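You operate a simulated robot arm through the tools that you are given. There is no shell and no other tool. Be economical: measure what you need, move in short steps, check, and stop when the job is done.

Carry out the task below with a simulated two-armed robot. There is one attempt and no reset: what you move stays moved.

JOB
Switch off the yellow and the red strobe and load them into the caddy, holding it steady.
Fine: the yellow one goes in the white cut-out, the red one in the black; the third strobe stays on.

Only the result counts: the job must be done as asked and must still hold three seconds after the hand-in. Knocking over, shifting, dropping, spilling or breaking anything else fails it.

ROBOT AND FRAMES
Two 6-joint arms with two-finger parallel grippers on one trunk, on a base that drives. Base frame: it is fixed to the floor where the robot stands at the start and does not move with it; the origin is under the middle of the robot, x ahead of it, y to its left, z up. Lengths are in mm, angles in degrees, forces in N, time in s.
The left shoulder is at the start at [60, 187, 1222], the right one opposite. Places, roughly: black canister [500, -1000, 1000]; black cut-out of the caddy [500, 100, 800]; blue stock slider [400, -800, 800]; brake lever [600, -800, 900]; button of the blue strobe [800, 600, 500]; button of the green strobe [500, -300, 900]; button of the red strobe [500, -200, 900]; button of the yellow strobe [500, -400, 900]; chest latch [400, 0, 800]; clamp bar [700, 800, 500]; clamp knob [600, 800, 500]; dryer switch [700, -300, 900]; fan switch of the grey chest [300, 300, 700]; green stock slider [400, -800, 800]; purple canister [500, -1250, 1000]; red stock slider [400, -600, 800]. Payload 1.57 kg a hand.
Tool frame (each hand has its own): the origin (TCP) lies between the finger pads and is the grasp point; the fingertips stand 30 mm ahead of it; z points along the fingers, y is the line along which they close. The gripper opens to 110 mm. The fingers are 24 mm wide and 12 mm thick; the gripper's body (48 by 112 mm) begins 78 mm behind the TCP.
Orientation is that of the tool frame in the base frame, as a unit quaternion [w, x, y, z]. With the fingers straight down and closing along the base's y, the tool's x points along the base's -x, its y along +y and its z along -z.

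CONTROLS
- The arms move only by the tool drive_tool. It takes "left_series", "right_series" or both (then of equal length, played together; a hand with none holds still); each is a list of rows, each an object of numbers (a shift or turn left out is 0, a gripper value left out holds the last): "hand": the finger opening in mm, from 0 to 110; "x", "y", "z": the shift along the tool's x, y, z in mm; "wx", "wy", "wz": the turn, a rotation vector about the tool's x, y, z in degrees. In form: [{"hand": .., "x": .., "y": .., "z": .., "wx": .., "wy": .., "wz": ..}, ...]. A call has 1 to 10 rows; each row shifts and turns the commanded pose from where the row before left it, along the tool's axes as they then stand. Rows are played at 5 a second. More than 50 mm and 8.6 degrees between two rows, or a gripper value outside its range, and nothing of the call is played. Where a pose cannot be reached the arm comes as near as it can. A force on the tool above 50 N (or 10 N above the force at the start of the call, whichever is more), or a blocked arm, ends the call early, and 0.2 s more pass. The fingers move at their own pace (about 153 mm/s each) and stop on an object; they squeeze with about 22 N. The grip force told is the motor's: it shows also when the fingers shut on nothing. Time passes only in rows, and 0.2 s behind the last, so rows that do not move let the fingers close. The reply holds the time, the measured pose of the TCP, the force on the tool along the base axes, the opening and the grip force, in the units named above and with some noise, with the torque about the TCP (base axes, N m) and any sound that the robot's microphone picked up.
- Cameras (640 x 400 px; columns grow to the right, rows downward): "scene" is now at [0.2, -18, 1751.6]; the picture's right is [-0.08, -1.00, 0.00], its down [-0.82, 0.07, -0.57] and it looks along [0.57, -0.05, -0.82] (base axes); focal length 267 px, centre (320, 200). "left" rides on the left gripper at [70, -16, -141] in its tool frame; the picture's right is [0.23, 0.97, 0.00], its down [-0.86, 0.20, -0.48] and it looks along [-0.47, 0.11, 0.88] (tool axes); focal length 222 px, centre (320, 200). "right" rides on the right gripper at [70, 16, -141] in its tool frame; the picture's right is [-0.23, 0.97, 0.00], its down [-0.86, -0.20, -0.48] and it looks along [-0.47, -0.11, 0.88] (tool axes); focal length 222 px, centre (320, 200). There is no depth. A picture from a camera that has moved, and an enlarged one, comes with that camera's place and axes in the base frame and with its lens. The place of the scene camera against the robot may be out by one fixed shift of up to 18 mm in any direction.
- capture(camera): a new picture of that camera. No time passes.
- slide_trunk(by): slides the trunk up (or, below 0, down) by that many mm; the arms and the scene camera ride with it, the base frame stays. It gives what a move gives, with no picture.
- roll_base(legs): drives the robot by 1 to 6 legs, each [ahead, left, turn to the left] in mm, mm and degrees, along the robot's own axes; the way and the turn of a leg run together, so that a leg with both is an arc; at most 1500 mm and 180 degrees a leg. The arms and the cameras ride along, it lands a little off, and it stops where it bumps. It gives what a move gives.
- head_to(pan, tilt): turns the head with the scene camera to pan (to the left, within 86 degrees either way) and tilt (down, from -29 to 69), counted from straight ahead of the robot. It gives what a move gives.
- zoom(camera, box): a new picture of the part [left, top, right, bottom] of that camera's present view, enlarged. No time passes.
- hand_in(): hands the job in; it is judged then, once.

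Work in short steps. Places have to be worked out from the pictures, the camera data and where the tool is seen: move nearer, look again, correct. Check each grasp and each placing, and mend what went wrong. You have 120 turns and 92 pictures in all, those below and enlarged ones among them. Open the grippers and draw the arms clear of the work before you hand the job in, unless the task says otherwise; then end with one line.

The tools are called after "Request:" by a JSON object that holds its "fn" and its "kwargs". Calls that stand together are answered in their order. drive_tool: Moves the arms, as the interface text tells. Its arguments: {"type":"object","properties":{"left_series":{"type":"array","items":{"type":"object","properties":{"hand":{"type":"number"},"x":{"type":"number"},"y":{"type":"number"},"z":{"type":"number"},"wx":{"type":"number"},"wy":{"type":"number"},"wz":{"type":"number"}}}},"right_series":{"type":"array","items":{"type":"object","properties":{"hand":{"type":"number"},"x":{"type":"number"},"y":{"type":"number"},"z":{"type":"number"},"wx":{"type":"number"},"wy":{"type":"number"},"wz":{"type":"number"}}}}},"required":[]} The other tools are called the same way: slide_trunk (by) slides the trunk up or down; roll_base (legs) drives the base; head_to (pan, tilt) turns the head that bears the scene camera; capture (camera) takes a picture; zoom (camera, box) takes an enlarged picture of a part of a camera's view; hand_in () hands the job in.

At the start:

```text
clock: 0.0
left_eef_pos: [404.2, 42.8, 1306.8]
left_tool_rot: [0.0, -0.001, 1.0, 0.0]
left_wrist_force: [0.0, 0.1, 0.3]
left_wrist_torque: [0.02, -0.01, 0.03]
left_opening: 110.0
left_grasp_force: 0.0
right_eef_pos: [426.3, -386.8, 1284.9]
right_tool_rot: [0.0, 0.0, 1.0, 0.001]
right_wrist_force: [-0.3, 0.6, -0.4]
right_wrist_torque: [0.04, -0.03, 0.02]
right_opening: 109.8
right_grasp_force: 0.1
trunk travel left (down, up): [-850.0, 140.0]
robot x, y, heading: [-3.2, 2.0, 0.0]
head pan, tilt: [-4.6, 55.1]
```

scene: 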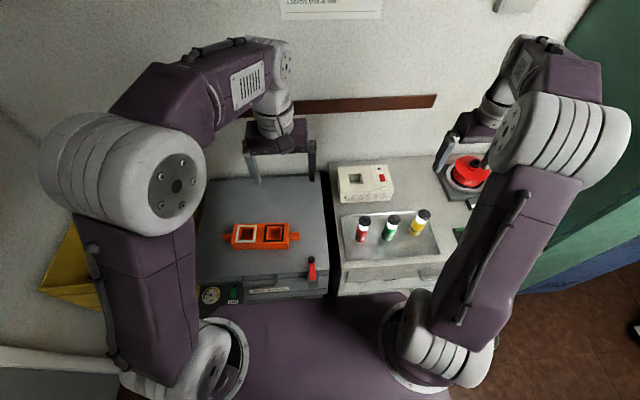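
right: 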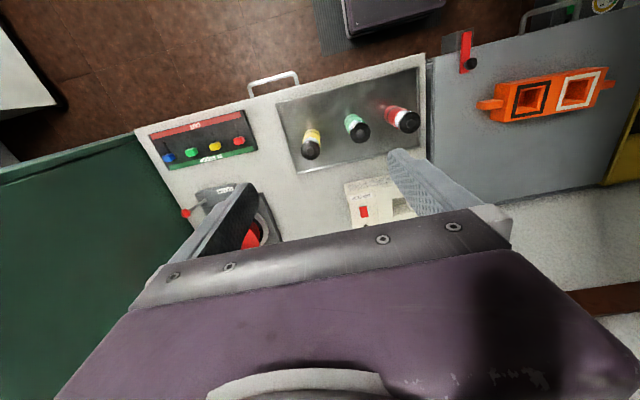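
left: 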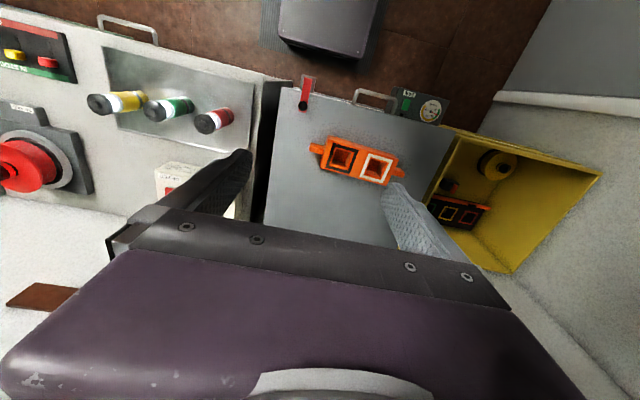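

I begin by looking closely at the caddy, the strobes, and the sign on the wall.

Request:
{"fn": "zoom", "kwargs": {"camera": "scene", "box": [190, 150, 450, 312]}}

Request:
{"fn": "head_to", "kwargs": {"pan": 0, "tilt": 20}}

Request:
{"fn": "capture", "kwargs": {"camera": "scene"}}

```text
2.46 times, centred on (320, 231) of scene
camera zoom: at [0.2, -18.0, 1751.6], right [-0.08, -1.0, 0.0], down [-0.82, 0.07, -0.57], along [0.57, -0.05, -0.82], focal length 656 px, centre (320, 124)
```

zoom: 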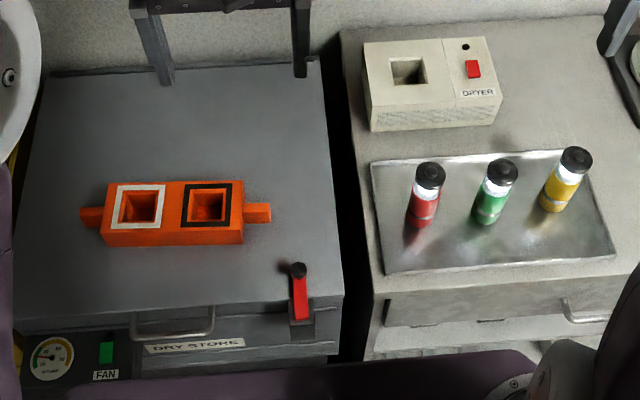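

```text
clock: 1.0
left_eef_pos: [403.0, 42.6, 1309.1]
left_tool_rot: [0.0, 0.0, 1.0, 0.0]
left_wrist_force: [0.7, -0.5, -0.3]
left_wrist_torque: [-0.01, -0.02, -0.01]
left_opening: 109.9
left_grasp_force: 0.1
right_eef_pos: [425.3, -386.7, 1284.6]
right_tool_rot: [-0.001, 0.0, 1.0, 0.001]
right_wrist_force: [0.8, 0.7, -1.0]
right_wrist_torque: [-0.03, 0.01, 0.0]
right_opening: 110.1
right_grasp_force: 0.0
trunk travel left (down, up): [-850.0, 140.0]
robot x, y, heading: [0.4, -1.7, 0.1]
head pan, tilt: [0.0, 20.0]
```

```text
87 pictures are left
camera scene: at [21.5, -12.4, 1803.8], right [0.0, -1.0, 0.0], down [-0.34, 0.0, -0.94], along [0.94, 0.0, -0.34], focal length 267 px, centre (320, 200)
```

scene: 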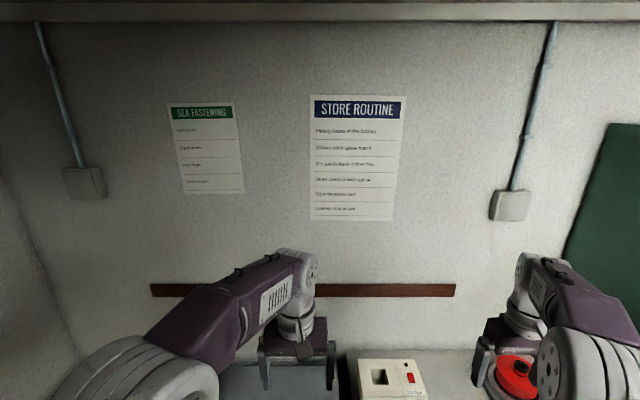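

The signs may carry rules that matter; I read them.

Request:
{"fn": "zoom", "kwargs": {"camera": "scene", "box": [300, 90, 412, 225]}}

Request:
{"fn": "zoom", "kwargs": {"camera": "scene", "box": [160, 95, 250, 200]}}

```text
2.96 times, centred on (356, 158) of scene
camera zoom: at [21.5, -12.4, 1803.8], right [0.0, -1.0, 0.0], down [-0.34, 0.0, -0.94], along [0.94, 0.0, -0.34], focal length 790 px, centre (213, 326)
```

zoom: 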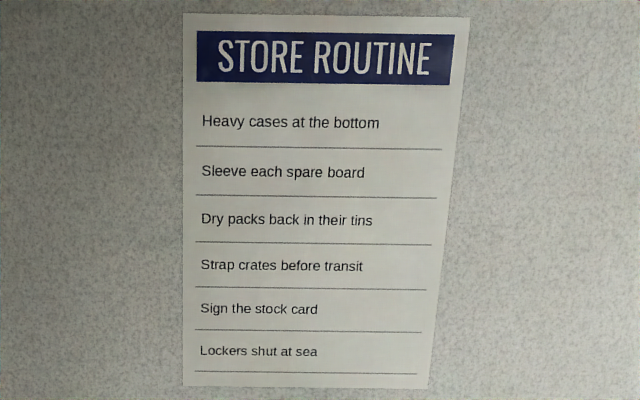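

```text
3.81 times, centred on (205, 148) of scene
camera zoom: at [21.5, -12.4, 1803.8], right [0.0, -1.0, 0.0], down [-0.34, 0.0, -0.94], along [0.94, 0.0, -0.34], focal length 1016 px, centre (758, 400)
```

zoom: 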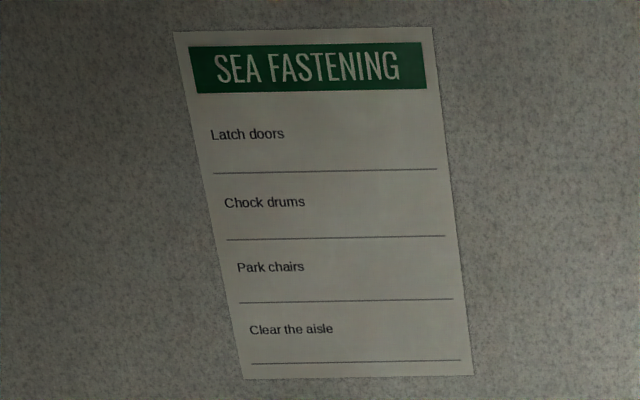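

Signs are irrelevant. Strobes appear near (490, -230…-400), the caddy near (515, 120). I test the right arm's reach by lowering toward the strobes.

Request:
{"fn": "drive_tool", "kwargs": {"right_series": [{"hand": 0, "z": 40}, {"z": 40, "y": 15}, {"z": 40, "y": 15}, {"z": 40, "y": 15}, {"z": 40}]}}

Request:
{"fn": "head_to", "kwargs": {"pan": -5, "tilt": 60}}

Request:
{"fn": "capture", "kwargs": {"camera": "scene"}}

Request:
{"fn": "capture", "kwargs": {"camera": "right"}}

```text
clock: 2.2
left_eef_pos: [404.0, 42.0, 1307.9]
left_tool_rot: [0.001, 0.0, 1.0, 0.001]
left_wrist_force: [-0.1, 0.7, 1.1]
left_wrist_torque: [0.02, 0.03, 0.0]
left_opening: 110.0
left_grasp_force: 0.1
right_eef_pos: [425.7, -343.7, 1081.5]
right_tool_rot: [-0.001, -0.001, 1.0, 0.001]
right_wrist_force: [0.3, 0.3, -0.4]
right_wrist_torque: [0.01, 0.0, -0.02]
right_opening: 0.0
right_grasp_force: 21.3
trunk travel left (down, up): [-850.0, 140.0]
robot x, y, heading: [-1.2, -4.7, -0.0]
head pan, tilt: [0.0, 20.0]
```

```text
clock: 3.3
left_eef_pos: [404.1, 42.0, 1307.3]
left_tool_rot: [-0.001, 0.0, 1.0, 0.0]
left_wrist_force: [-0.1, -0.4, -0.1]
left_wrist_torque: [-0.01, -0.01, -0.02]
left_opening: 110.0
left_grasp_force: 0.1
right_eef_pos: [425.1, -343.1, 1082.8]
right_tool_rot: [0.001, 0.0, 1.0, 0.0]
right_wrist_force: [0.2, -0.2, 0.1]
right_wrist_torque: [-0.04, 0.03, 0.05]
right_opening: 0.0
right_grasp_force: 21.1
trunk travel left (down, up): [-850.0, 140.0]
robot x, y, heading: [-0.9, -4.0, 0.0]
head pan, tilt: [-5.0, 60.0]
```

```text
84 pictures are left
camera scene: at [-5.1, -18.1, 1745.8], right [-0.09, -1.0, 0.0], down [-0.86, 0.08, -0.5], along [0.5, -0.04, -0.87], focal length 267 px, centre (320, 200)
```

scene: 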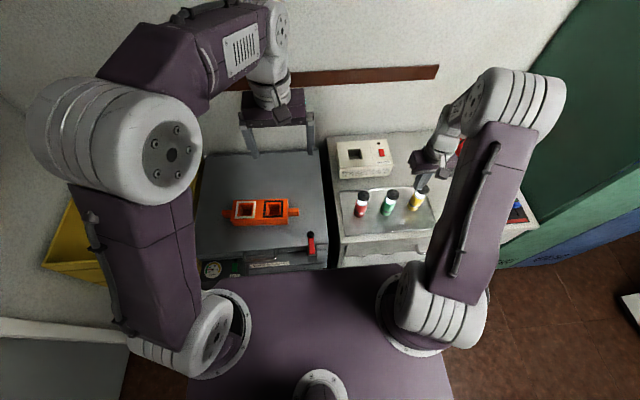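

```text
83 pictures are left
camera right: at [355.1, -327.0, 1224.1], right [0.23, 0.97, 0.0], down [0.86, -0.2, 0.48], along [0.47, -0.11, -0.88], focal length 222 px, centre (320, 200)
```

right: 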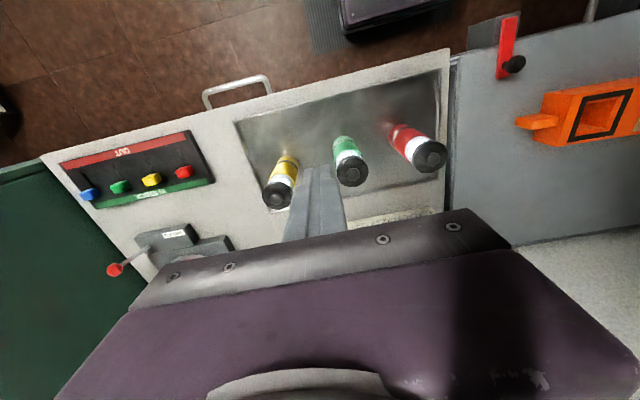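

The right hand moves freely here. I bring it above the red strobe for a closer look.

Request:
{"fn": "drive_tool", "kwargs": {"right_series": [{"x": -20, "y": 40}, {"x": -20, "y": 45}, {"x": -10, "y": 43}, {"z": 20}, {}]}}

Request:
{"fn": "capture", "kwargs": {"camera": "right"}}

Request:
{"fn": "capture", "kwargs": {"camera": "scene"}}

```text
clock: 4.5
left_eef_pos: [403.1, 43.1, 1308.4]
left_tool_rot: [0.0, -0.001, 1.0, 0.001]
left_wrist_force: [0.0, 0.1, -0.1]
left_wrist_torque: [0.0, 0.02, -0.03]
left_opening: 110.2
left_grasp_force: 0.0
right_eef_pos: [475.2, -212.5, 1065.0]
right_tool_rot: [0.0, -0.001, 1.0, -0.001]
right_wrist_force: [-0.3, -0.5, 0.2]
right_wrist_torque: [0.03, -0.02, -0.02]
right_opening: 0.2
right_grasp_force: 21.1
trunk travel left (down, up): [-850.0, 140.0]
robot x, y, heading: [-0.1, -2.2, -0.0]
head pan, tilt: [-5.0, 60.0]
```

```text
82 pictures are left
camera right: at [406.3, -196.4, 1205.6], right [0.23, 0.97, 0.0], down [0.86, -0.2, 0.48], along [0.47, -0.11, -0.88], focal length 222 px, centre (320, 200)
```

right: 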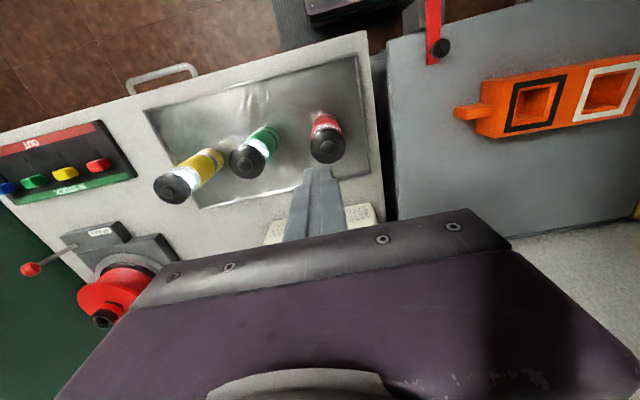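

```text
81 pictures are left
camera scene: at [-5.0, -18.4, 1745.7], right [-0.09, -1.0, 0.0], down [-0.86, 0.08, -0.5], along [0.5, -0.04, -0.87], focal length 267 px, centre (320, 200)
```

scene: 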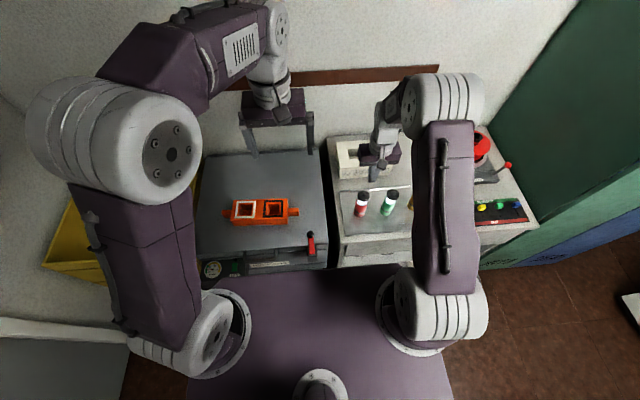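

Triangulating the red cap across pictures gives about (477, -204, 932); yellow about (488, -420, 932). I zoom to see the button detail.

Request:
{"fn": "zoom", "kwargs": {"camera": "right", "box": [140, 90, 380, 240]}}

Request:
{"fn": "drive_tool", "kwargs": {"right_series": [{"x": -2, "y": 8}, {"z": 30}, {"z": 25}, {}]}}

Request:
{"fn": "capture", "kwargs": {"camera": "right"}}

```text
2.67 times, centred on (260, 165) of right
camera zoom: at [406.3, -196.4, 1205.6], right [0.23, 0.97, 0.0], down [0.86, -0.2, 0.48], along [0.47, -0.11, -0.88], focal length 592 px, centre (480, 293)
```

zoom: 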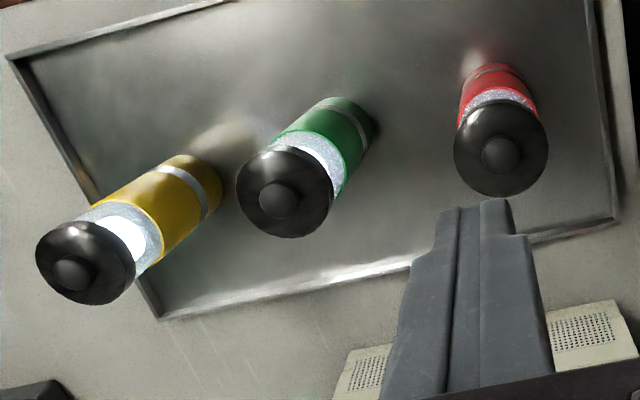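

```text
clock: 5.5
left_eef_pos: [403.1, 42.5, 1308.1]
left_tool_rot: [0.001, 0.0, 1.0, 0.0]
left_wrist_force: [-0.5, -0.9, 0.2]
left_wrist_torque: [-0.03, -0.04, 0.02]
left_opening: 109.9
left_grasp_force: 0.1
right_eef_pos: [478.0, -204.9, 1010.2]
right_tool_rot: [0.0, 0.0, 1.0, 0.001]
right_wrist_force: [-0.4, 0.1, -0.3]
right_wrist_torque: [-0.05, 0.02, 0.02]
right_opening: 0.0
right_grasp_force: 21.3
trunk travel left (down, up): [-850.0, 140.0]
robot x, y, heading: [-3.8, 2.0, 0.2]
head pan, tilt: [-5.0, 60.0]
```

```text
79 pictures are left
camera right: at [408.4, -188.9, 1150.2], right [0.23, 0.97, 0.0], down [0.85, -0.2, 0.48], along [0.47, -0.11, -0.88], focal length 222 px, centre (320, 200)
```

right: 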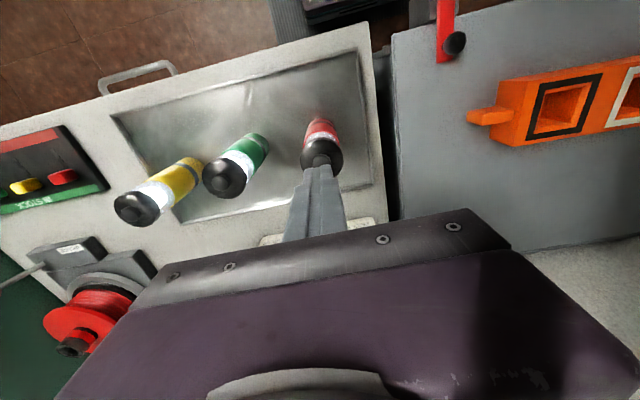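

The tip is about 40 mm above the button; zoom to check alignment.

Request:
{"fn": "zoom", "kwargs": {"camera": "right", "box": [260, 100, 380, 175]}}

```text
5.33 times, centred on (320, 138) of right
camera zoom: at [408.4, -188.9, 1150.2], right [0.23, 0.97, 0.0], down [0.85, -0.2, 0.48], along [0.47, -0.11, -0.88], focal length 1185 px, centre (320, 533)
```

zoom: 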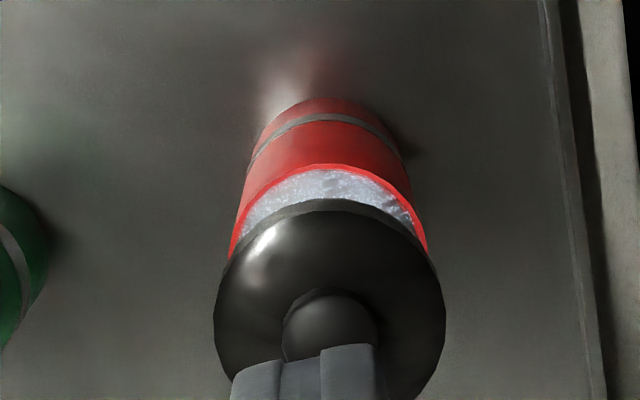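

Aligned within a couple of millimetres. I descend in fine steps near contact.

Request:
{"fn": "drive_tool", "kwargs": {"right_series": [{"x": -2, "y": 1, "z": 25}, {"z": 9}, {"z": 4}, {"z": 3}, {}]}}

```text
clock: 6.7
left_eef_pos: [400.5, 43.6, 1309.1]
left_tool_rot: [0.001, 0.0, 1.0, -0.001]
left_wrist_force: [0.0, 1.0, 0.2]
left_wrist_torque: [-0.03, 0.0, -0.04]
left_opening: 110.1
left_grasp_force: 0.0
right_eef_pos: [480.3, -204.2, 971.9]
right_tool_rot: [0.003, 0.0, 1.0, -0.001]
right_wrist_force: [3.8, -2.5, 30.6]
right_wrist_torque: [-0.05, -0.09, 0.01]
right_opening: 0.1
right_grasp_force: 21.5
trunk travel left (down, up): [-850.0, 140.0]
robot x, y, heading: [1.8, -0.9, 0.1]
head pan, tilt: [-5.0, 60.0]
heard: click
```

A click was heard at 30 N. I lift and check that the red light is off.

Request:
{"fn": "drive_tool", "kwargs": {"right_series": [{"z": -10}, {"z": -40}, {}]}}

Request:
{"fn": "zoom", "kwargs": {"camera": "right", "box": [100, 80, 400, 267]}}

Request:
{"fn": "zoom", "kwargs": {"camera": "scene", "box": [330, 150, 450, 225]}}

```text
clock: 7.5
left_eef_pos: [403.2, 43.1, 1308.3]
left_tool_rot: [0.001, 0.0, 1.0, 0.0]
left_wrist_force: [-0.6, 0.3, 0.2]
left_wrist_torque: [0.0, -0.03, 0.05]
left_opening: 110.1
left_grasp_force: 0.0
right_eef_pos: [480.5, -203.7, 1019.6]
right_tool_rot: [-0.001, 0.001, 1.0, 0.0]
right_wrist_force: [0.6, 1.5, 0.5]
right_wrist_torque: [-0.02, 0.02, -0.03]
right_opening: 0.1
right_grasp_force: 21.5
trunk travel left (down, up): [-850.0, 140.0]
robot x, y, heading: [0.6, -2.3, -0.0]
head pan, tilt: [-5.0, 60.0]
```

```text
2.13 times, centred on (250, 174) of right
camera zoom: at [410.8, -187.4, 1159.9], right [0.23, 0.97, 0.0], down [0.86, -0.2, 0.48], along [0.46, -0.11, -0.88], focal length 474 px, centre (469, 256)
```

zoom: 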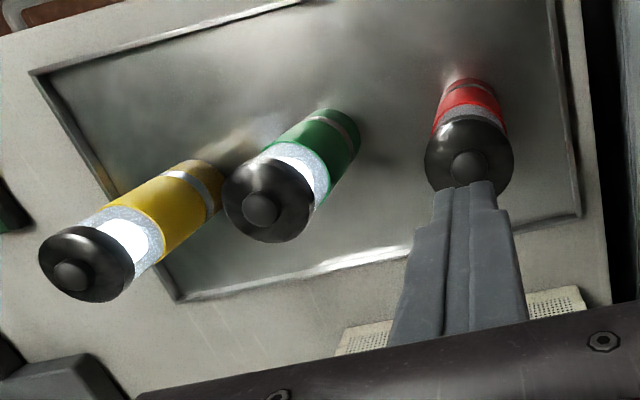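

```text
5.33 times, centred on (390, 188) of scene
camera zoom: at [-6.1, -17.7, 1745.6], right [-0.09, -1.0, 0.0], down [-0.86, 0.08, -0.5], along [0.5, -0.04, -0.87], focal length 1422 px, centre (-53, 267)
```

zoom: 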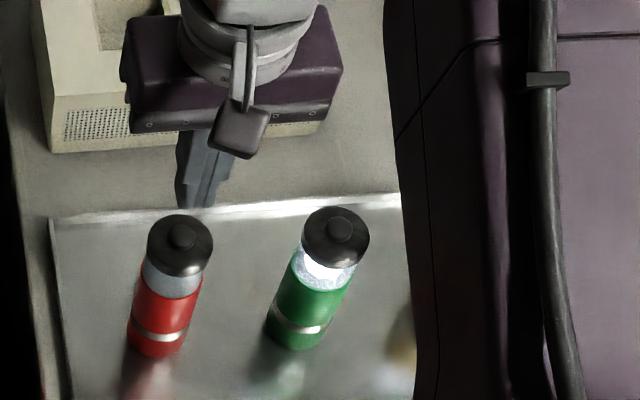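

Red is off. I move over the yellow one at about (488, -425).

Request:
{"fn": "drive_tool", "kwargs": {"right_series": [{"z": -20, "y": -40}, {"x": -8, "y": -45}, {"y": -45}, {"y": -45}, {"y": -46, "z": 20}, {}]}}

Request:
{"fn": "zoom", "kwargs": {"camera": "right", "box": [220, 75, 420, 200]}}

```text
refused: row 5 steps farther than a row can; nothing moved
```

```text
3.20 times, centred on (320, 138) of right
camera zoom: at [410.8, -187.4, 1159.9], right [0.23, 0.97, 0.0], down [0.86, -0.2, 0.48], along [0.46, -0.11, -0.88], focal length 711 px, centre (320, 400)
```

zoom: 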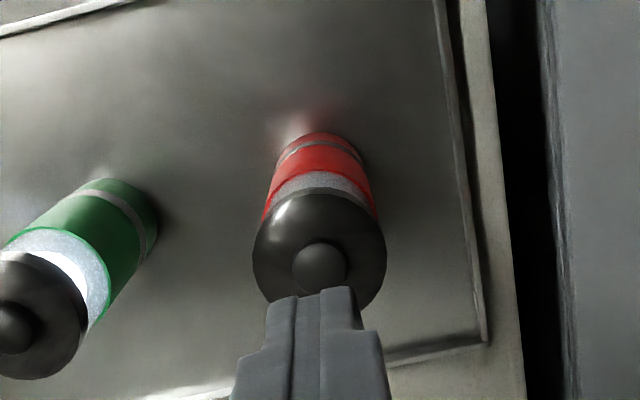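

A row was too long; I resend with smaller steps.

Request:
{"fn": "drive_tool", "kwargs": {"right_series": [{"z": -15, "y": -40}, {"x": -8, "y": -45}, {"y": -45}, {"y": -45}, {"y": -40}, {"y": -6, "z": 15}, {}]}}

Request:
{"fn": "zoom", "kwargs": {"camera": "right", "box": [220, 75, 420, 200]}}

```text
clock: 9.1
left_eef_pos: [404.1, 43.0, 1307.4]
left_tool_rot: [0.0, 0.001, 1.0, 0.0]
left_wrist_force: [0.2, 0.1, 0.2]
left_wrist_torque: [-0.01, 0.01, -0.02]
left_opening: 109.9
left_grasp_force: 0.1
right_eef_pos: [489.2, -425.9, 1017.8]
right_tool_rot: [0.0, 0.0, 1.0, 0.0]
right_wrist_force: [-0.2, -0.2, 0.3]
right_wrist_torque: [0.0, 0.02, -0.03]
right_opening: 0.0
right_grasp_force: 21.2
trunk travel left (down, up): [-850.0, 140.0]
robot x, y, heading: [2.0, 2.6, -0.2]
head pan, tilt: [-5.0, 60.0]
```

```text
3.20 times, centred on (320, 138) of right
camera zoom: at [420.2, -409.8, 1158.0], right [0.23, 0.97, 0.0], down [0.86, -0.2, 0.48], along [0.47, -0.11, -0.88], focal length 711 px, centre (320, 400)
```

zoom: 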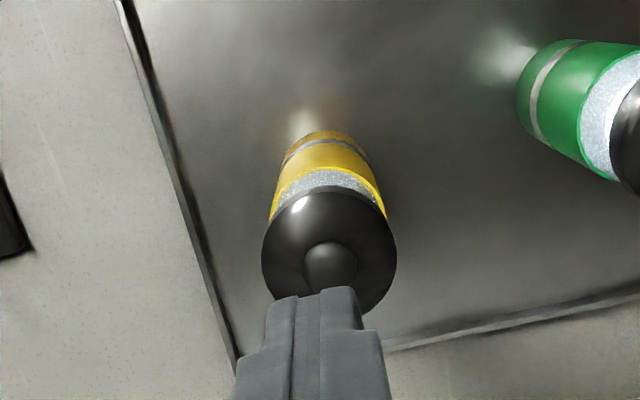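

Compared with the red alignment, the yellow button is about 3 mm to +y. I correct and press the same way.

Request:
{"fn": "drive_tool", "kwargs": {"right_series": [{"y": 3.5, "x": -1, "z": 25}, {"z": 14}, {"z": 5}, {"z": 4}, {}]}}

```text
clock: 10.3
left_eef_pos: [403.6, 43.6, 1308.4]
left_tool_rot: [0.001, 0.0, 1.0, 0.0]
left_wrist_force: [0.1, -0.3, -0.1]
left_wrist_torque: [-0.02, -0.02, 0.01]
left_opening: 109.9
left_grasp_force: 0.1
right_eef_pos: [490.1, -421.8, 971.9]
right_tool_rot: [0.002, 0.001, 1.0, -0.001]
right_wrist_force: [1.9, -0.8, 10.7]
right_wrist_torque: [-0.04, -0.02, -0.02]
right_opening: 0.0
right_grasp_force: 21.0
trunk travel left (down, up): [-850.0, 140.0]
robot x, y, heading: [-0.2, -0.7, -0.2]
head pan, tilt: [-5.0, 60.0]
heard: click
```

A click. I lift and check yellow.

Request:
{"fn": "drive_tool", "kwargs": {"right_series": [{"z": -10}, {"z": -40}, {"z": -40, "hand": 110}, {}]}}

Request:
{"fn": "capture", "kwargs": {"camera": "right"}}

```text
clock: 11.3
left_eef_pos: [403.9, 42.3, 1308.5]
left_tool_rot: [0.0, 0.0, 1.0, 0.0]
left_wrist_force: [-0.2, -1.4, -0.6]
left_wrist_torque: [-0.04, 0.0, 0.03]
left_opening: 110.0
left_grasp_force: 0.0
right_eef_pos: [487.8, -424.5, 1060.1]
right_tool_rot: [0.0, -0.001, 1.0, 0.0]
right_wrist_force: [0.6, -0.6, 1.2]
right_wrist_torque: [-0.02, -0.01, -0.02]
right_opening: 110.0
right_grasp_force: 0.1
trunk travel left (down, up): [-850.0, 140.0]
robot x, y, heading: [4.0, -0.7, -0.0]
head pan, tilt: [-5.0, 60.0]
```

```text
73 pictures are left
camera right: at [419.3, -406.9, 1200.7], right [0.23, 0.97, 0.0], down [0.86, -0.2, 0.48], along [0.47, -0.11, -0.88], focal length 222 px, centre (320, 200)
```

right: 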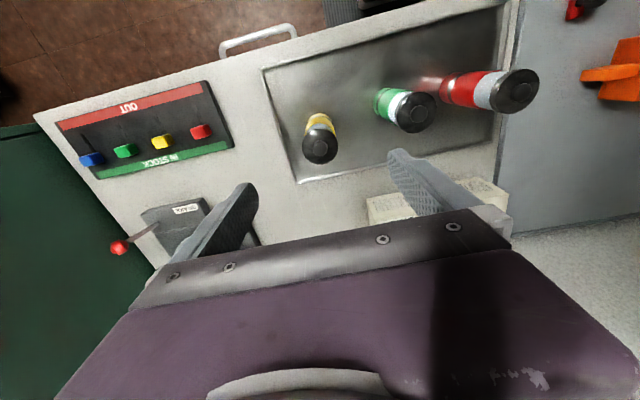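

I zoom to confirm yellow's light.

Request:
{"fn": "zoom", "kwargs": {"camera": "right", "box": [270, 60, 550, 235]}}

Request:
{"fn": "zoom", "kwargs": {"camera": "scene", "box": [190, 130, 350, 230]}}

Request:
{"fn": "capture", "kwargs": {"camera": "left"}}

```text
2.29 times, centred on (410, 148) of right
camera zoom: at [419.3, -406.9, 1200.7], right [0.23, 0.97, 0.0], down [0.86, -0.2, 0.48], along [0.47, -0.11, -0.88], focal length 508 px, centre (114, 320)
```

zoom: 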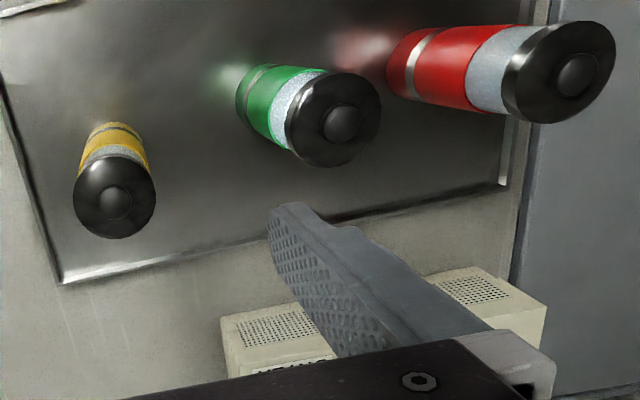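

```text
4.00 times, centred on (270, 180) of scene
camera zoom: at [-4.2, -19.0, 1745.7], right [-0.09, -1.0, 0.0], down [-0.86, 0.08, -0.5], along [0.5, -0.04, -0.87], focal length 1066 px, centre (520, 280)
```

zoom: 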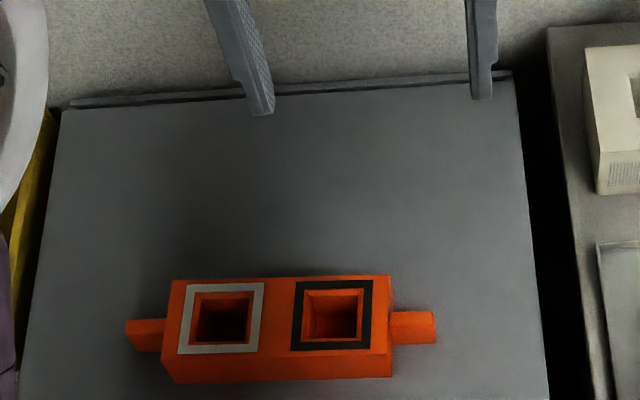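

```text
70 pictures are left
camera left: at [335.2, 24.6, 1450.0], right [-0.23, 0.97, 0.0], down [0.86, 0.2, 0.48], along [0.47, 0.11, -0.88], focal length 222 px, centre (320, 200)
```

left: 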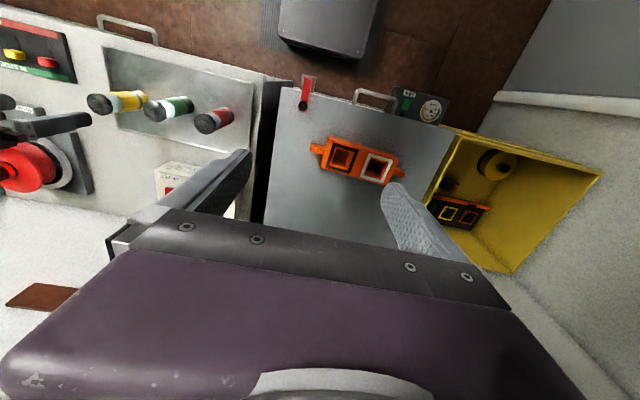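

Yellow and red look off, green stays on. Caddy holes are around black (522, 133), white (527, 245), with the left tab near (530, 318). I bring the left hand down above it for a better view.

Request:
{"fn": "drive_tool", "kwargs": {"left_series": [{"z": 36, "y": 30, "x": -10}, {"z": 36, "y": 30, "x": -10}, {"z": 36, "y": 30, "x": -10}, {"z": 36, "y": 30, "x": -10}, {"z": 36, "y": 30, "x": -10}, {"z": 36, "y": 30, "x": -10}, {"z": 36, "y": 30, "x": -5}, {"z": 36, "y": 30}, {}]}}

Request:
{"fn": "capture", "kwargs": {"camera": "left"}}

Request:
{"fn": "capture", "kwargs": {"camera": "scene"}}

```text
clock: 13.3
left_eef_pos: [467.8, 281.1, 1017.6]
left_tool_rot: [0.0, -0.001, 1.0, 0.0]
left_wrist_force: [-0.1, -0.5, -0.4]
left_wrist_torque: [0.06, -0.01, -0.02]
left_opening: 110.1
left_grasp_force: 0.1
right_eef_pos: [488.2, -423.2, 1059.3]
right_tool_rot: [0.0, -0.001, 1.0, 0.001]
right_wrist_force: [-0.5, -0.9, 1.1]
right_wrist_torque: [-0.03, 0.0, 0.01]
right_opening: 110.0
right_grasp_force: 0.1
trunk travel left (down, up): [-850.0, 140.0]
robot x, y, heading: [-1.2, 0.5, -0.1]
head pan, tilt: [-5.0, 60.0]
```

```text
69 pictures are left
camera left: at [397.8, 264.3, 1159.8], right [-0.23, 0.97, 0.0], down [0.85, 0.2, 0.48], along [0.47, 0.11, -0.88], focal length 222 px, centre (320, 200)
```

left: 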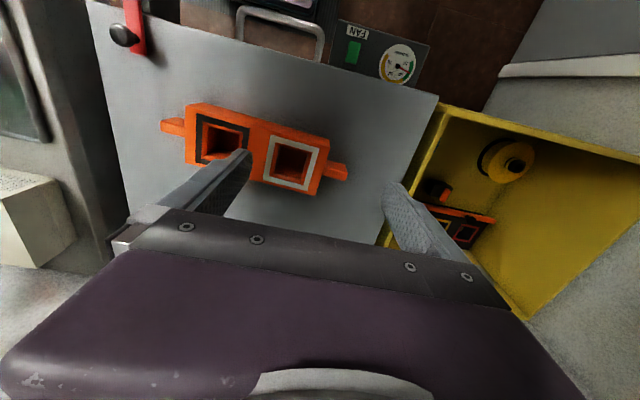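

```text
68 pictures are left
camera scene: at [-5.7, -19.0, 1745.7], right [-0.09, -1.0, 0.0], down [-0.86, 0.08, -0.5], along [0.5, -0.04, -0.87], focal length 267 px, centre (320, 200)
```

scene: 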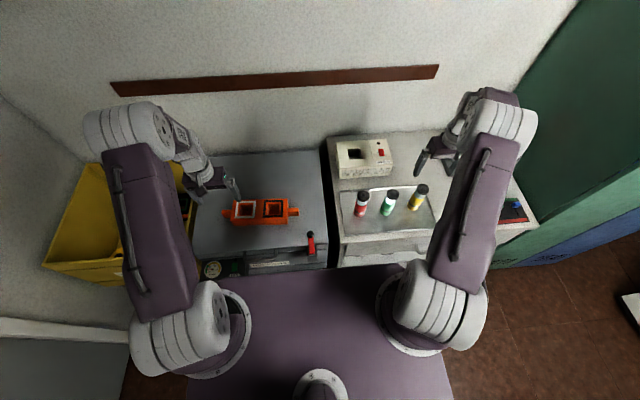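

Triangulation gives white hole rim (533, 248, 793), black (523, 126, 793), left tab (538, 329, 776), caddy yawed ~5°. I yaw the left hand ~90° so it can close across the tab, camera outward.

Request:
{"fn": "drive_tool", "kwargs": {"left_series": [{"wz": 8.5, "y": 6}, {"wz": 8.5, "y": 6}, {"wz": 8.5, "y": 6}, {"wz": 8.5}, {"wz": 8.5}, {"wz": 8.5}, {"wz": 8.5}, {"wz": 8.5}, {"wz": 8.5}, {"wz": 8.5}]}}

Request:
{"fn": "capture", "kwargs": {"camera": "left"}}

Request:
{"fn": "capture", "kwargs": {"camera": "scene"}}

```text
clock: 15.5
left_eef_pos: [472.2, 300.2, 1020.9]
left_tool_rot: [0.0, 0.676, 0.736, 0.0]
left_wrist_force: [0.2, -0.1, -0.2]
left_wrist_torque: [0.03, -0.02, -0.02]
left_opening: 109.9
left_grasp_force: 0.1
right_eef_pos: [487.1, -422.9, 1060.4]
right_tool_rot: [0.0, 0.0, 1.0, 0.0]
right_wrist_force: [0.5, -0.4, 0.8]
right_wrist_torque: [0.02, -0.01, -0.02]
right_opening: 109.9
right_grasp_force: 0.0
trunk travel left (down, up): [-850.0, 140.0]
robot x, y, heading: [1.4, -3.1, -0.0]
head pan, tilt: [-5.0, 60.0]
```

```text
67 pictures are left
camera left: at [449.8, 366.9, 1162.4], right [0.95, 0.31, 0.0], down [0.27, -0.84, 0.48], along [0.15, -0.46, -0.88], focal length 222 px, centre (320, 200)
```

left: 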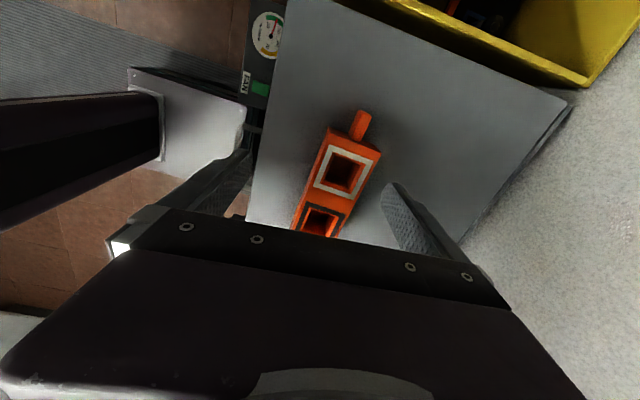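

```text
66 pictures are left
camera scene: at [-5.1, -18.1, 1745.7], right [-0.09, -1.0, 0.0], down [-0.86, 0.08, -0.5], along [0.5, -0.04, -0.87], focal length 267 px, centre (320, 200)
```

scene: 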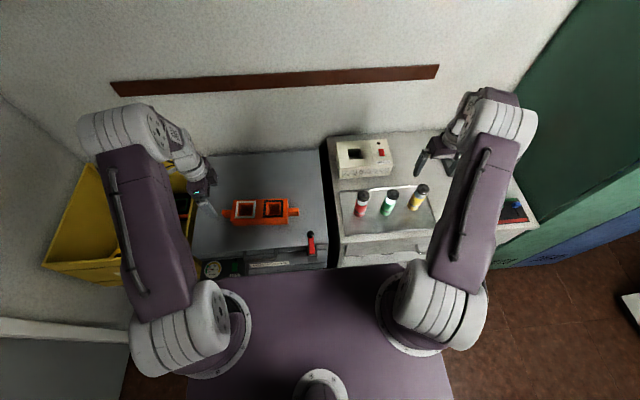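

The view agrees: tab ~(537, 324, 776). I finish the yaw, move above the tab and tilt the body outward 30°.

Request:
{"fn": "drive_tool", "kwargs": {"left_series": [{"wz": 8.5, "y": 30, "hand": 80}, {"y": 35, "x": 20}, {"z": 45}, {"z": 45, "x": 10}, {"wy": -7.5}, {"wy": -7.5}, {"wy": -7.5}, {"wy": -7.5}, {}]}}

Request:
{"fn": "capture", "kwargs": {"camera": "left"}}

Request:
{"fn": "zoom", "kwargs": {"camera": "scene", "box": [160, 150, 320, 250]}}

```text
clock: 17.5
left_eef_pos: [498.2, 324.1, 950.0]
left_tool_rot: [0.178, 0.704, 0.662, -0.189]
left_wrist_force: [-0.6, -0.2, -0.3]
left_wrist_torque: [-0.02, -0.04, -0.02]
left_opening: 79.8
left_grasp_force: 0.1
left hand out of reach, approached as far as the arm can: row 6, 7, 8
right_eef_pos: [488.1, -422.4, 1059.3]
right_tool_rot: [0.0, 0.0, 1.0, 0.0]
right_wrist_force: [1.0, -0.9, 0.0]
right_wrist_torque: [0.01, 0.0, 0.0]
right_opening: 110.2
right_grasp_force: 0.0
trunk travel left (down, up): [-850.0, 140.0]
robot x, y, heading: [-1.4, 0.7, -0.1]
head pan, tilt: [-5.0, 60.0]
```

```text
65 pictures are left
camera left: at [489.1, 454.9, 1037.0], right [0.98, 0.14, -0.11], down [0.17, -0.51, 0.84], along [0.06, -0.85, -0.53], focal length 222 px, centre (320, 200)
```

left: 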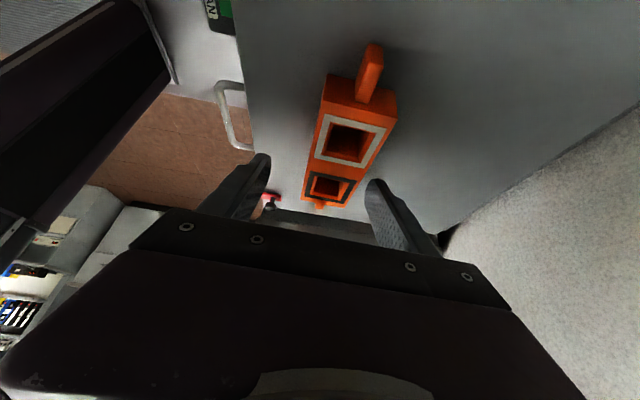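

```text
4.00 times, centred on (240, 200) of scene
camera zoom: at [-4.9, -18.4, 1745.7], right [-0.09, -1.0, 0.0], down [-0.86, 0.08, -0.5], along [0.5, -0.04, -0.87], focal length 1066 px, centre (640, 200)
```

zoom: 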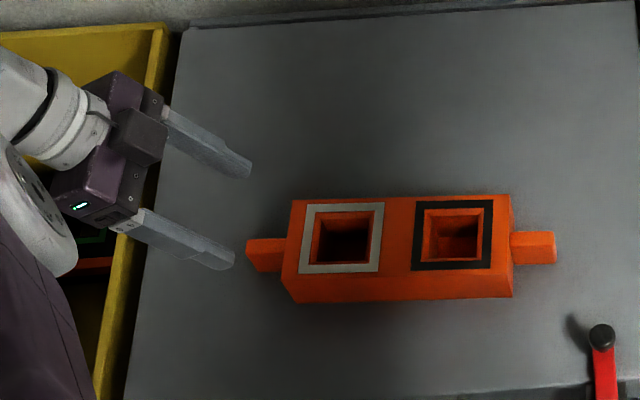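

The left arm is at its limit here; lowering the trunk should extend the reach. I first raise both hands so nothing is touched, then lower the trunk 200 mm.

Request:
{"fn": "drive_tool", "kwargs": {"left_series": [{"x": -20, "z": -36}, {"x": -20, "z": -36}, {"x": -20, "z": -36}, {"x": -20, "z": -36}, {}, {}], "right_series": [{"z": -45}, {"z": -45}, {"z": -45}, {"z": -45}, {"z": -30}, {}]}}

Request:
{"fn": "slide_trunk", "kwargs": {"by": -200}}

Request:
{"fn": "capture", "kwargs": {"camera": "scene"}}

```text
clock: 18.9
left_eef_pos: [496.6, 327.0, 1115.2]
left_tool_rot: [0.177, 0.704, 0.662, -0.188]
left_wrist_force: [0.4, 0.1, 0.3]
left_wrist_torque: [0.02, 0.02, 0.0]
left_opening: 79.9
left_grasp_force: 0.1
right_eef_pos: [489.7, -423.2, 1269.9]
right_tool_rot: [0.0, 0.0, 1.0, 0.0]
right_wrist_force: [0.7, -0.4, -0.7]
right_wrist_torque: [0.02, 0.02, -0.02]
right_opening: 109.8
right_grasp_force: 0.0
trunk travel left (down, up): [-850.0, 140.0]
robot x, y, heading: [-0.1, -0.7, -0.1]
head pan, tilt: [-5.0, 60.0]
```

```text
clock: 21.1
left_eef_pos: [495.9, 328.3, 915.6]
left_tool_rot: [0.177, 0.704, 0.661, -0.189]
left_wrist_force: [0.2, 0.3, -0.2]
left_wrist_torque: [0.0, 0.01, 0.0]
left_opening: 80.2
left_grasp_force: 0.0
right_eef_pos: [489.3, -423.1, 1070.8]
right_tool_rot: [0.0, -0.001, 1.0, 0.001]
right_wrist_force: [0.1, -0.3, 0.2]
right_wrist_torque: [0.02, 0.0, 0.02]
right_opening: 109.9
right_grasp_force: 0.1
trunk travel left (down, up): [-650.0, 340.0]
robot x, y, heading: [-1.7, 0.5, 0.2]
head pan, tilt: [-5.0, 60.0]
```

```text
63 pictures are left
camera scene: at [-5.2, -18.1, 1545.7], right [-0.09, -1.0, 0.0], down [-0.86, 0.08, -0.5], along [0.5, -0.04, -0.87], focal length 267 px, centre (320, 200)
```

scene: 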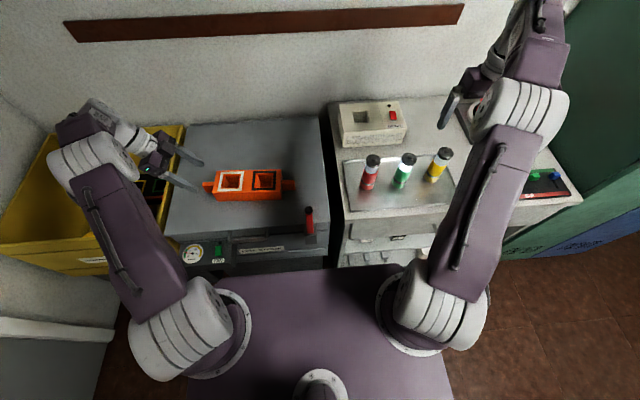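

Clear. To balance the reach between yellow strobe and white hole, I drive a bit left and ahead.

Request:
{"fn": "roll_base", "kwargs": {"legs": [[50, 80, 0]]}}

Request:
{"fn": "drive_tool", "kwargs": {"right_series": [{"y": 10, "x": 8}, {"z": 45}, {}]}}

Request:
{"fn": "capture", "kwargs": {"camera": "right"}}

Request:
{"fn": "capture", "kwargs": {"camera": "scene"}}

```text
clock: 22.2
left_eef_pos: [547.9, 407.8, 915.4]
left_tool_rot: [0.177, 0.704, 0.661, -0.189]
left_wrist_force: [-0.6, -0.6, 0.5]
left_wrist_torque: [0.0, 0.05, 0.0]
left_opening: 80.0
left_grasp_force: 0.0
right_eef_pos: [537.7, -342.6, 1069.8]
right_tool_rot: [0.0, 0.0, 1.0, -0.001]
right_wrist_force: [-0.2, 0.2, 0.2]
right_wrist_torque: [-0.01, -0.02, 0.01]
right_opening: 110.1
right_grasp_force: 0.0
trunk travel left (down, up): [-650.0, 340.0]
robot x, y, heading: [50.3, 83.7, -0.2]
head pan, tilt: [-5.0, 60.0]
```

```text
clock: 23.0
left_eef_pos: [546.1, 407.4, 916.3]
left_tool_rot: [0.177, 0.705, 0.66, -0.189]
left_wrist_force: [-1.1, -0.5, 0.1]
left_wrist_torque: [-0.04, -0.04, 0.02]
left_opening: 80.0
left_grasp_force: 0.1
right_eef_pos: [529.2, -332.7, 1024.9]
right_tool_rot: [0.0, 0.001, 1.0, 0.0]
right_wrist_force: [0.3, -0.7, 1.1]
right_wrist_torque: [0.02, -0.01, 0.02]
right_opening: 109.8
right_grasp_force: 0.0
trunk travel left (down, up): [-650.0, 340.0]
robot x, y, heading: [51.6, 81.1, -0.0]
head pan, tilt: [-5.0, 60.0]
```

```text
62 pictures are left
camera right: at [459.2, -315.8, 1165.4], right [0.23, 0.97, 0.0], down [0.85, -0.2, 0.48], along [0.47, -0.11, -0.88], focal length 222 px, centre (320, 200)
```

right: 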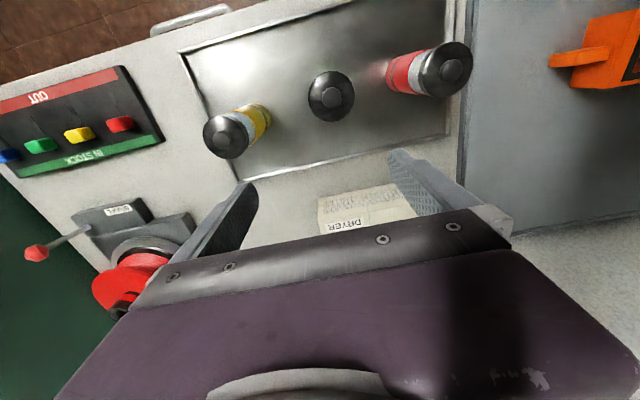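

```text
61 pictures are left
camera scene: at [43.6, 62.3, 1545.7], right [-0.09, -1.0, 0.0], down [-0.86, 0.08, -0.5], along [0.5, -0.04, -0.87], focal length 267 px, centre (320, 200)
```

scene: 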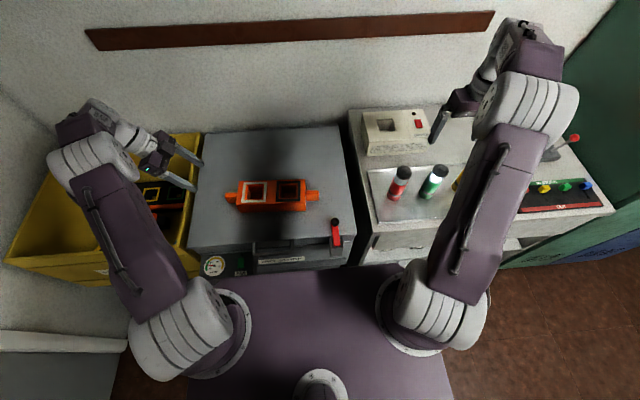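

Now I place the right hand above the yellow strobe, which is at about (490, -421).

Request:
{"fn": "drive_tool", "kwargs": {"right_series": [{"x": 20, "y": -40, "hand": 90}, {"x": 19, "y": -45}, {"y": -3}, {}]}}

Request:
{"fn": "capture", "kwargs": {"camera": "right"}}

```text
clock: 24.0
left_eef_pos: [546.8, 407.8, 916.1]
left_tool_rot: [0.177, 0.705, 0.66, -0.189]
left_wrist_force: [0.0, 0.1, -0.4]
left_wrist_torque: [0.01, -0.01, 0.02]
left_opening: 79.8
left_grasp_force: 0.0
right_eef_pos: [490.8, -421.2, 1025.8]
right_tool_rot: [0.0, 0.001, 1.0, 0.001]
right_wrist_force: [-0.2, -0.5, -0.6]
right_wrist_torque: [-0.01, 0.01, -0.03]
right_opening: 90.1
right_grasp_force: 0.0
trunk travel left (down, up): [-650.0, 340.0]
robot x, y, heading: [46.0, 77.2, -0.0]
head pan, tilt: [-5.0, 60.0]
```

```text
60 pictures are left
camera right: at [421.0, -405.1, 1166.3], right [0.23, 0.97, 0.0], down [0.85, -0.2, 0.48], along [0.47, -0.11, -0.88], focal length 222 px, centre (320, 200)
```

right: 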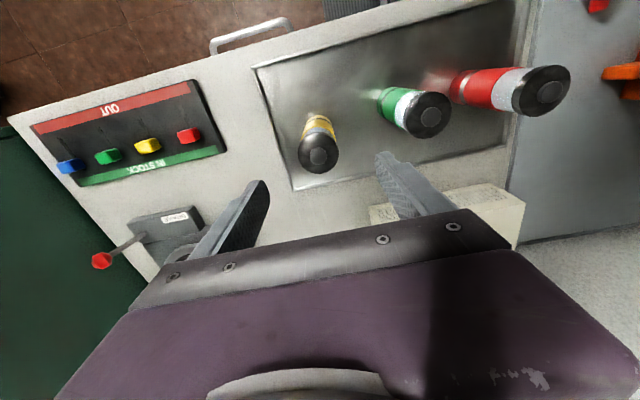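

Centred: button computed at (490, -422). I descend to TCP z≈882 and check before closing.

Request:
{"fn": "drive_tool", "kwargs": {"right_series": [{"z": 45, "y": -1}, {"z": 45}, {"z": 30}, {"z": 23}, {}]}}

Request:
{"fn": "capture", "kwargs": {"camera": "right"}}

```text
clock: 25.2
left_eef_pos: [545.3, 408.3, 915.1]
left_tool_rot: [0.177, 0.705, 0.66, -0.189]
left_wrist_force: [0.0, -0.6, 0.2]
left_wrist_torque: [0.0, 0.02, 0.01]
left_opening: 80.0
left_grasp_force: 0.0
right_eef_pos: [488.5, -421.3, 883.2]
right_tool_rot: [0.0, 0.001, 1.0, 0.0]
right_wrist_force: [-0.1, 0.0, 1.0]
right_wrist_torque: [0.01, -0.04, -0.01]
right_opening: 89.9
right_grasp_force: 0.0
trunk travel left (down, up): [-650.0, 340.0]
robot x, y, heading: [47.8, 81.1, -0.0]
head pan, tilt: [-5.0, 60.0]
```

```text
59 pictures are left
camera right: at [419.7, -405.7, 1023.9], right [0.23, 0.97, 0.0], down [0.85, -0.2, 0.48], along [0.47, -0.11, -0.88], focal length 222 px, centre (320, 200)
```

right: 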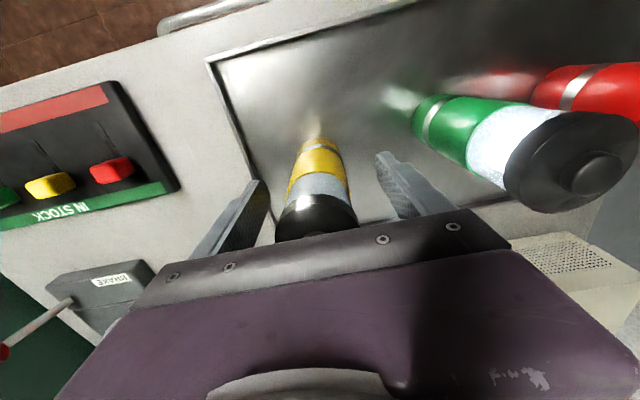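

The strobe is centred between the fingers. I close.

Request:
{"fn": "drive_tool", "kwargs": {"right_series": [{"hand": 50}, {"hand": 0}, {}, {}]}}

```text
clock: 26.2
left_eef_pos: [545.7, 407.6, 915.3]
left_tool_rot: [0.177, 0.704, 0.661, -0.189]
left_wrist_force: [0.2, -0.7, -0.3]
left_wrist_torque: [-0.01, -0.02, -0.01]
left_opening: 80.3
left_grasp_force: 0.0
right_eef_pos: [489.8, -422.4, 882.9]
right_tool_rot: [0.0, 0.001, 1.0, 0.0]
right_wrist_force: [-0.3, 0.0, -0.3]
right_wrist_torque: [-0.03, -0.01, 0.0]
right_opening: 43.6
right_grasp_force: 21.8
trunk travel left (down, up): [-650.0, 340.0]
robot x, y, heading: [50.1, 79.1, -0.2]
head pan, tilt: [-5.0, 60.0]
```

Held, 43.6 mm wide. I lift straight up and check.

Request:
{"fn": "drive_tool", "kwargs": {"right_series": [{"z": -15}, {"z": -40}, {"z": -45}, {"z": -45}, {}]}}

Request:
{"fn": "capture", "kwargs": {"camera": "right"}}

Request:
{"fn": "capture", "kwargs": {"camera": "scene"}}

```text
clock: 27.4
left_eef_pos: [546.9, 407.5, 914.9]
left_tool_rot: [0.178, 0.704, 0.662, -0.189]
left_wrist_force: [-0.1, 0.0, 0.3]
left_wrist_torque: [0.01, -0.01, -0.01]
left_opening: 80.2
left_grasp_force: 0.1
right_eef_pos: [490.0, -421.8, 1027.7]
right_tool_rot: [0.0, 0.001, 1.0, 0.0]
right_wrist_force: [-0.5, -0.2, -2.3]
right_wrist_torque: [0.01, 0.01, 0.01]
right_opening: 43.5
right_grasp_force: 21.7
trunk travel left (down, up): [-650.0, 340.0]
robot x, y, heading: [51.7, 81.3, -0.2]
head pan, tilt: [-5.0, 60.0]
```

```text
58 pictures are left
camera right: at [420.5, -405.5, 1168.9], right [0.23, 0.97, 0.0], down [0.85, -0.2, 0.48], along [0.47, -0.11, -0.88], focal length 222 px, centre (320, 200)
```

right: 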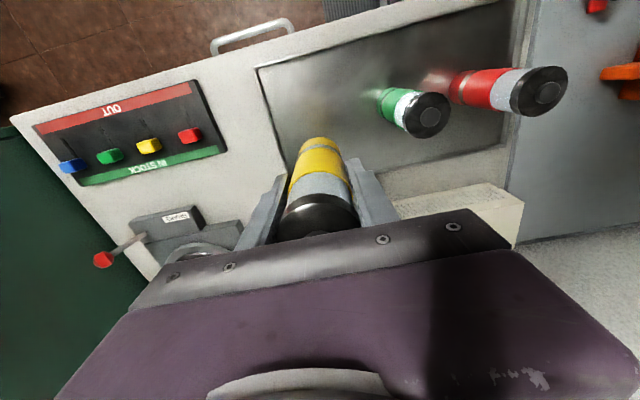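

```text
57 pictures are left
camera scene: at [44.9, 61.3, 1545.7], right [-0.09, -1.0, 0.0], down [-0.86, 0.08, -0.5], along [0.5, -0.04, -0.87], focal length 267 px, centre (320, 200)
```

scene: 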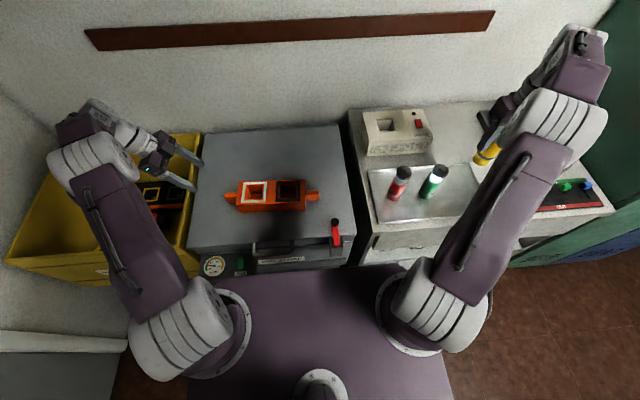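

Yellow is held; its bottom is ~67 mm below the TCP. Now I bring the left hand toward the tab and re-measure.

Request:
{"fn": "drive_tool", "kwargs": {"left_series": [{"x": -14, "y": -3, "z": 37}, {"x": -13, "y": -3, "z": 37}, {}]}}

Request:
{"fn": "capture", "kwargs": {"camera": "left"}}

Request:
{"fn": "zoom", "kwargs": {"camera": "scene", "box": [190, 130, 350, 230]}}

```text
clock: 28.2
left_eef_pos: [539.2, 348.2, 863.7]
left_tool_rot: [0.177, 0.705, 0.661, -0.189]
left_wrist_force: [0.2, 0.1, 0.5]
left_wrist_torque: [-0.01, -0.02, 0.0]
left_opening: 80.3
left_grasp_force: 0.2
right_eef_pos: [489.8, -421.3, 1029.0]
right_tool_rot: [0.0, 0.0, 1.0, 0.0]
right_wrist_force: [0.2, 0.3, -1.4]
right_wrist_torque: [0.0, 0.02, 0.03]
right_opening: 43.9
right_grasp_force: 21.8
trunk travel left (down, up): [-650.0, 340.0]
robot x, y, heading: [47.6, 83.7, -0.3]
head pan, tilt: [-5.0, 60.0]
```

```text
56 pictures are left
camera left: at [530.2, 478.5, 952.1], right [0.98, 0.13, -0.11], down [0.17, -0.51, 0.84], along [0.06, -0.85, -0.53], focal length 222 px, centre (320, 200)
```

left: 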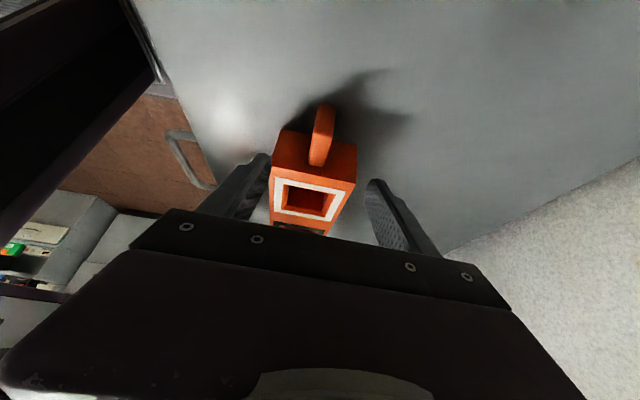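

```text
4.00 times, centred on (270, 180) of scene
camera zoom: at [44.1, 62.4, 1545.7], right [-0.09, -1.0, 0.0], down [-0.86, 0.08, -0.5], along [0.5, -0.04, -0.87], focal length 1066 px, centre (520, 280)
```

zoom: 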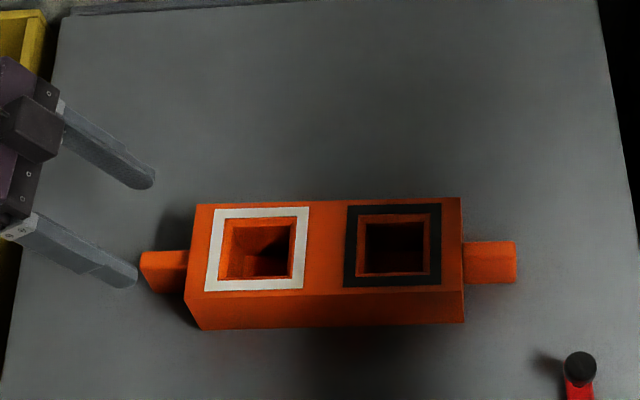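

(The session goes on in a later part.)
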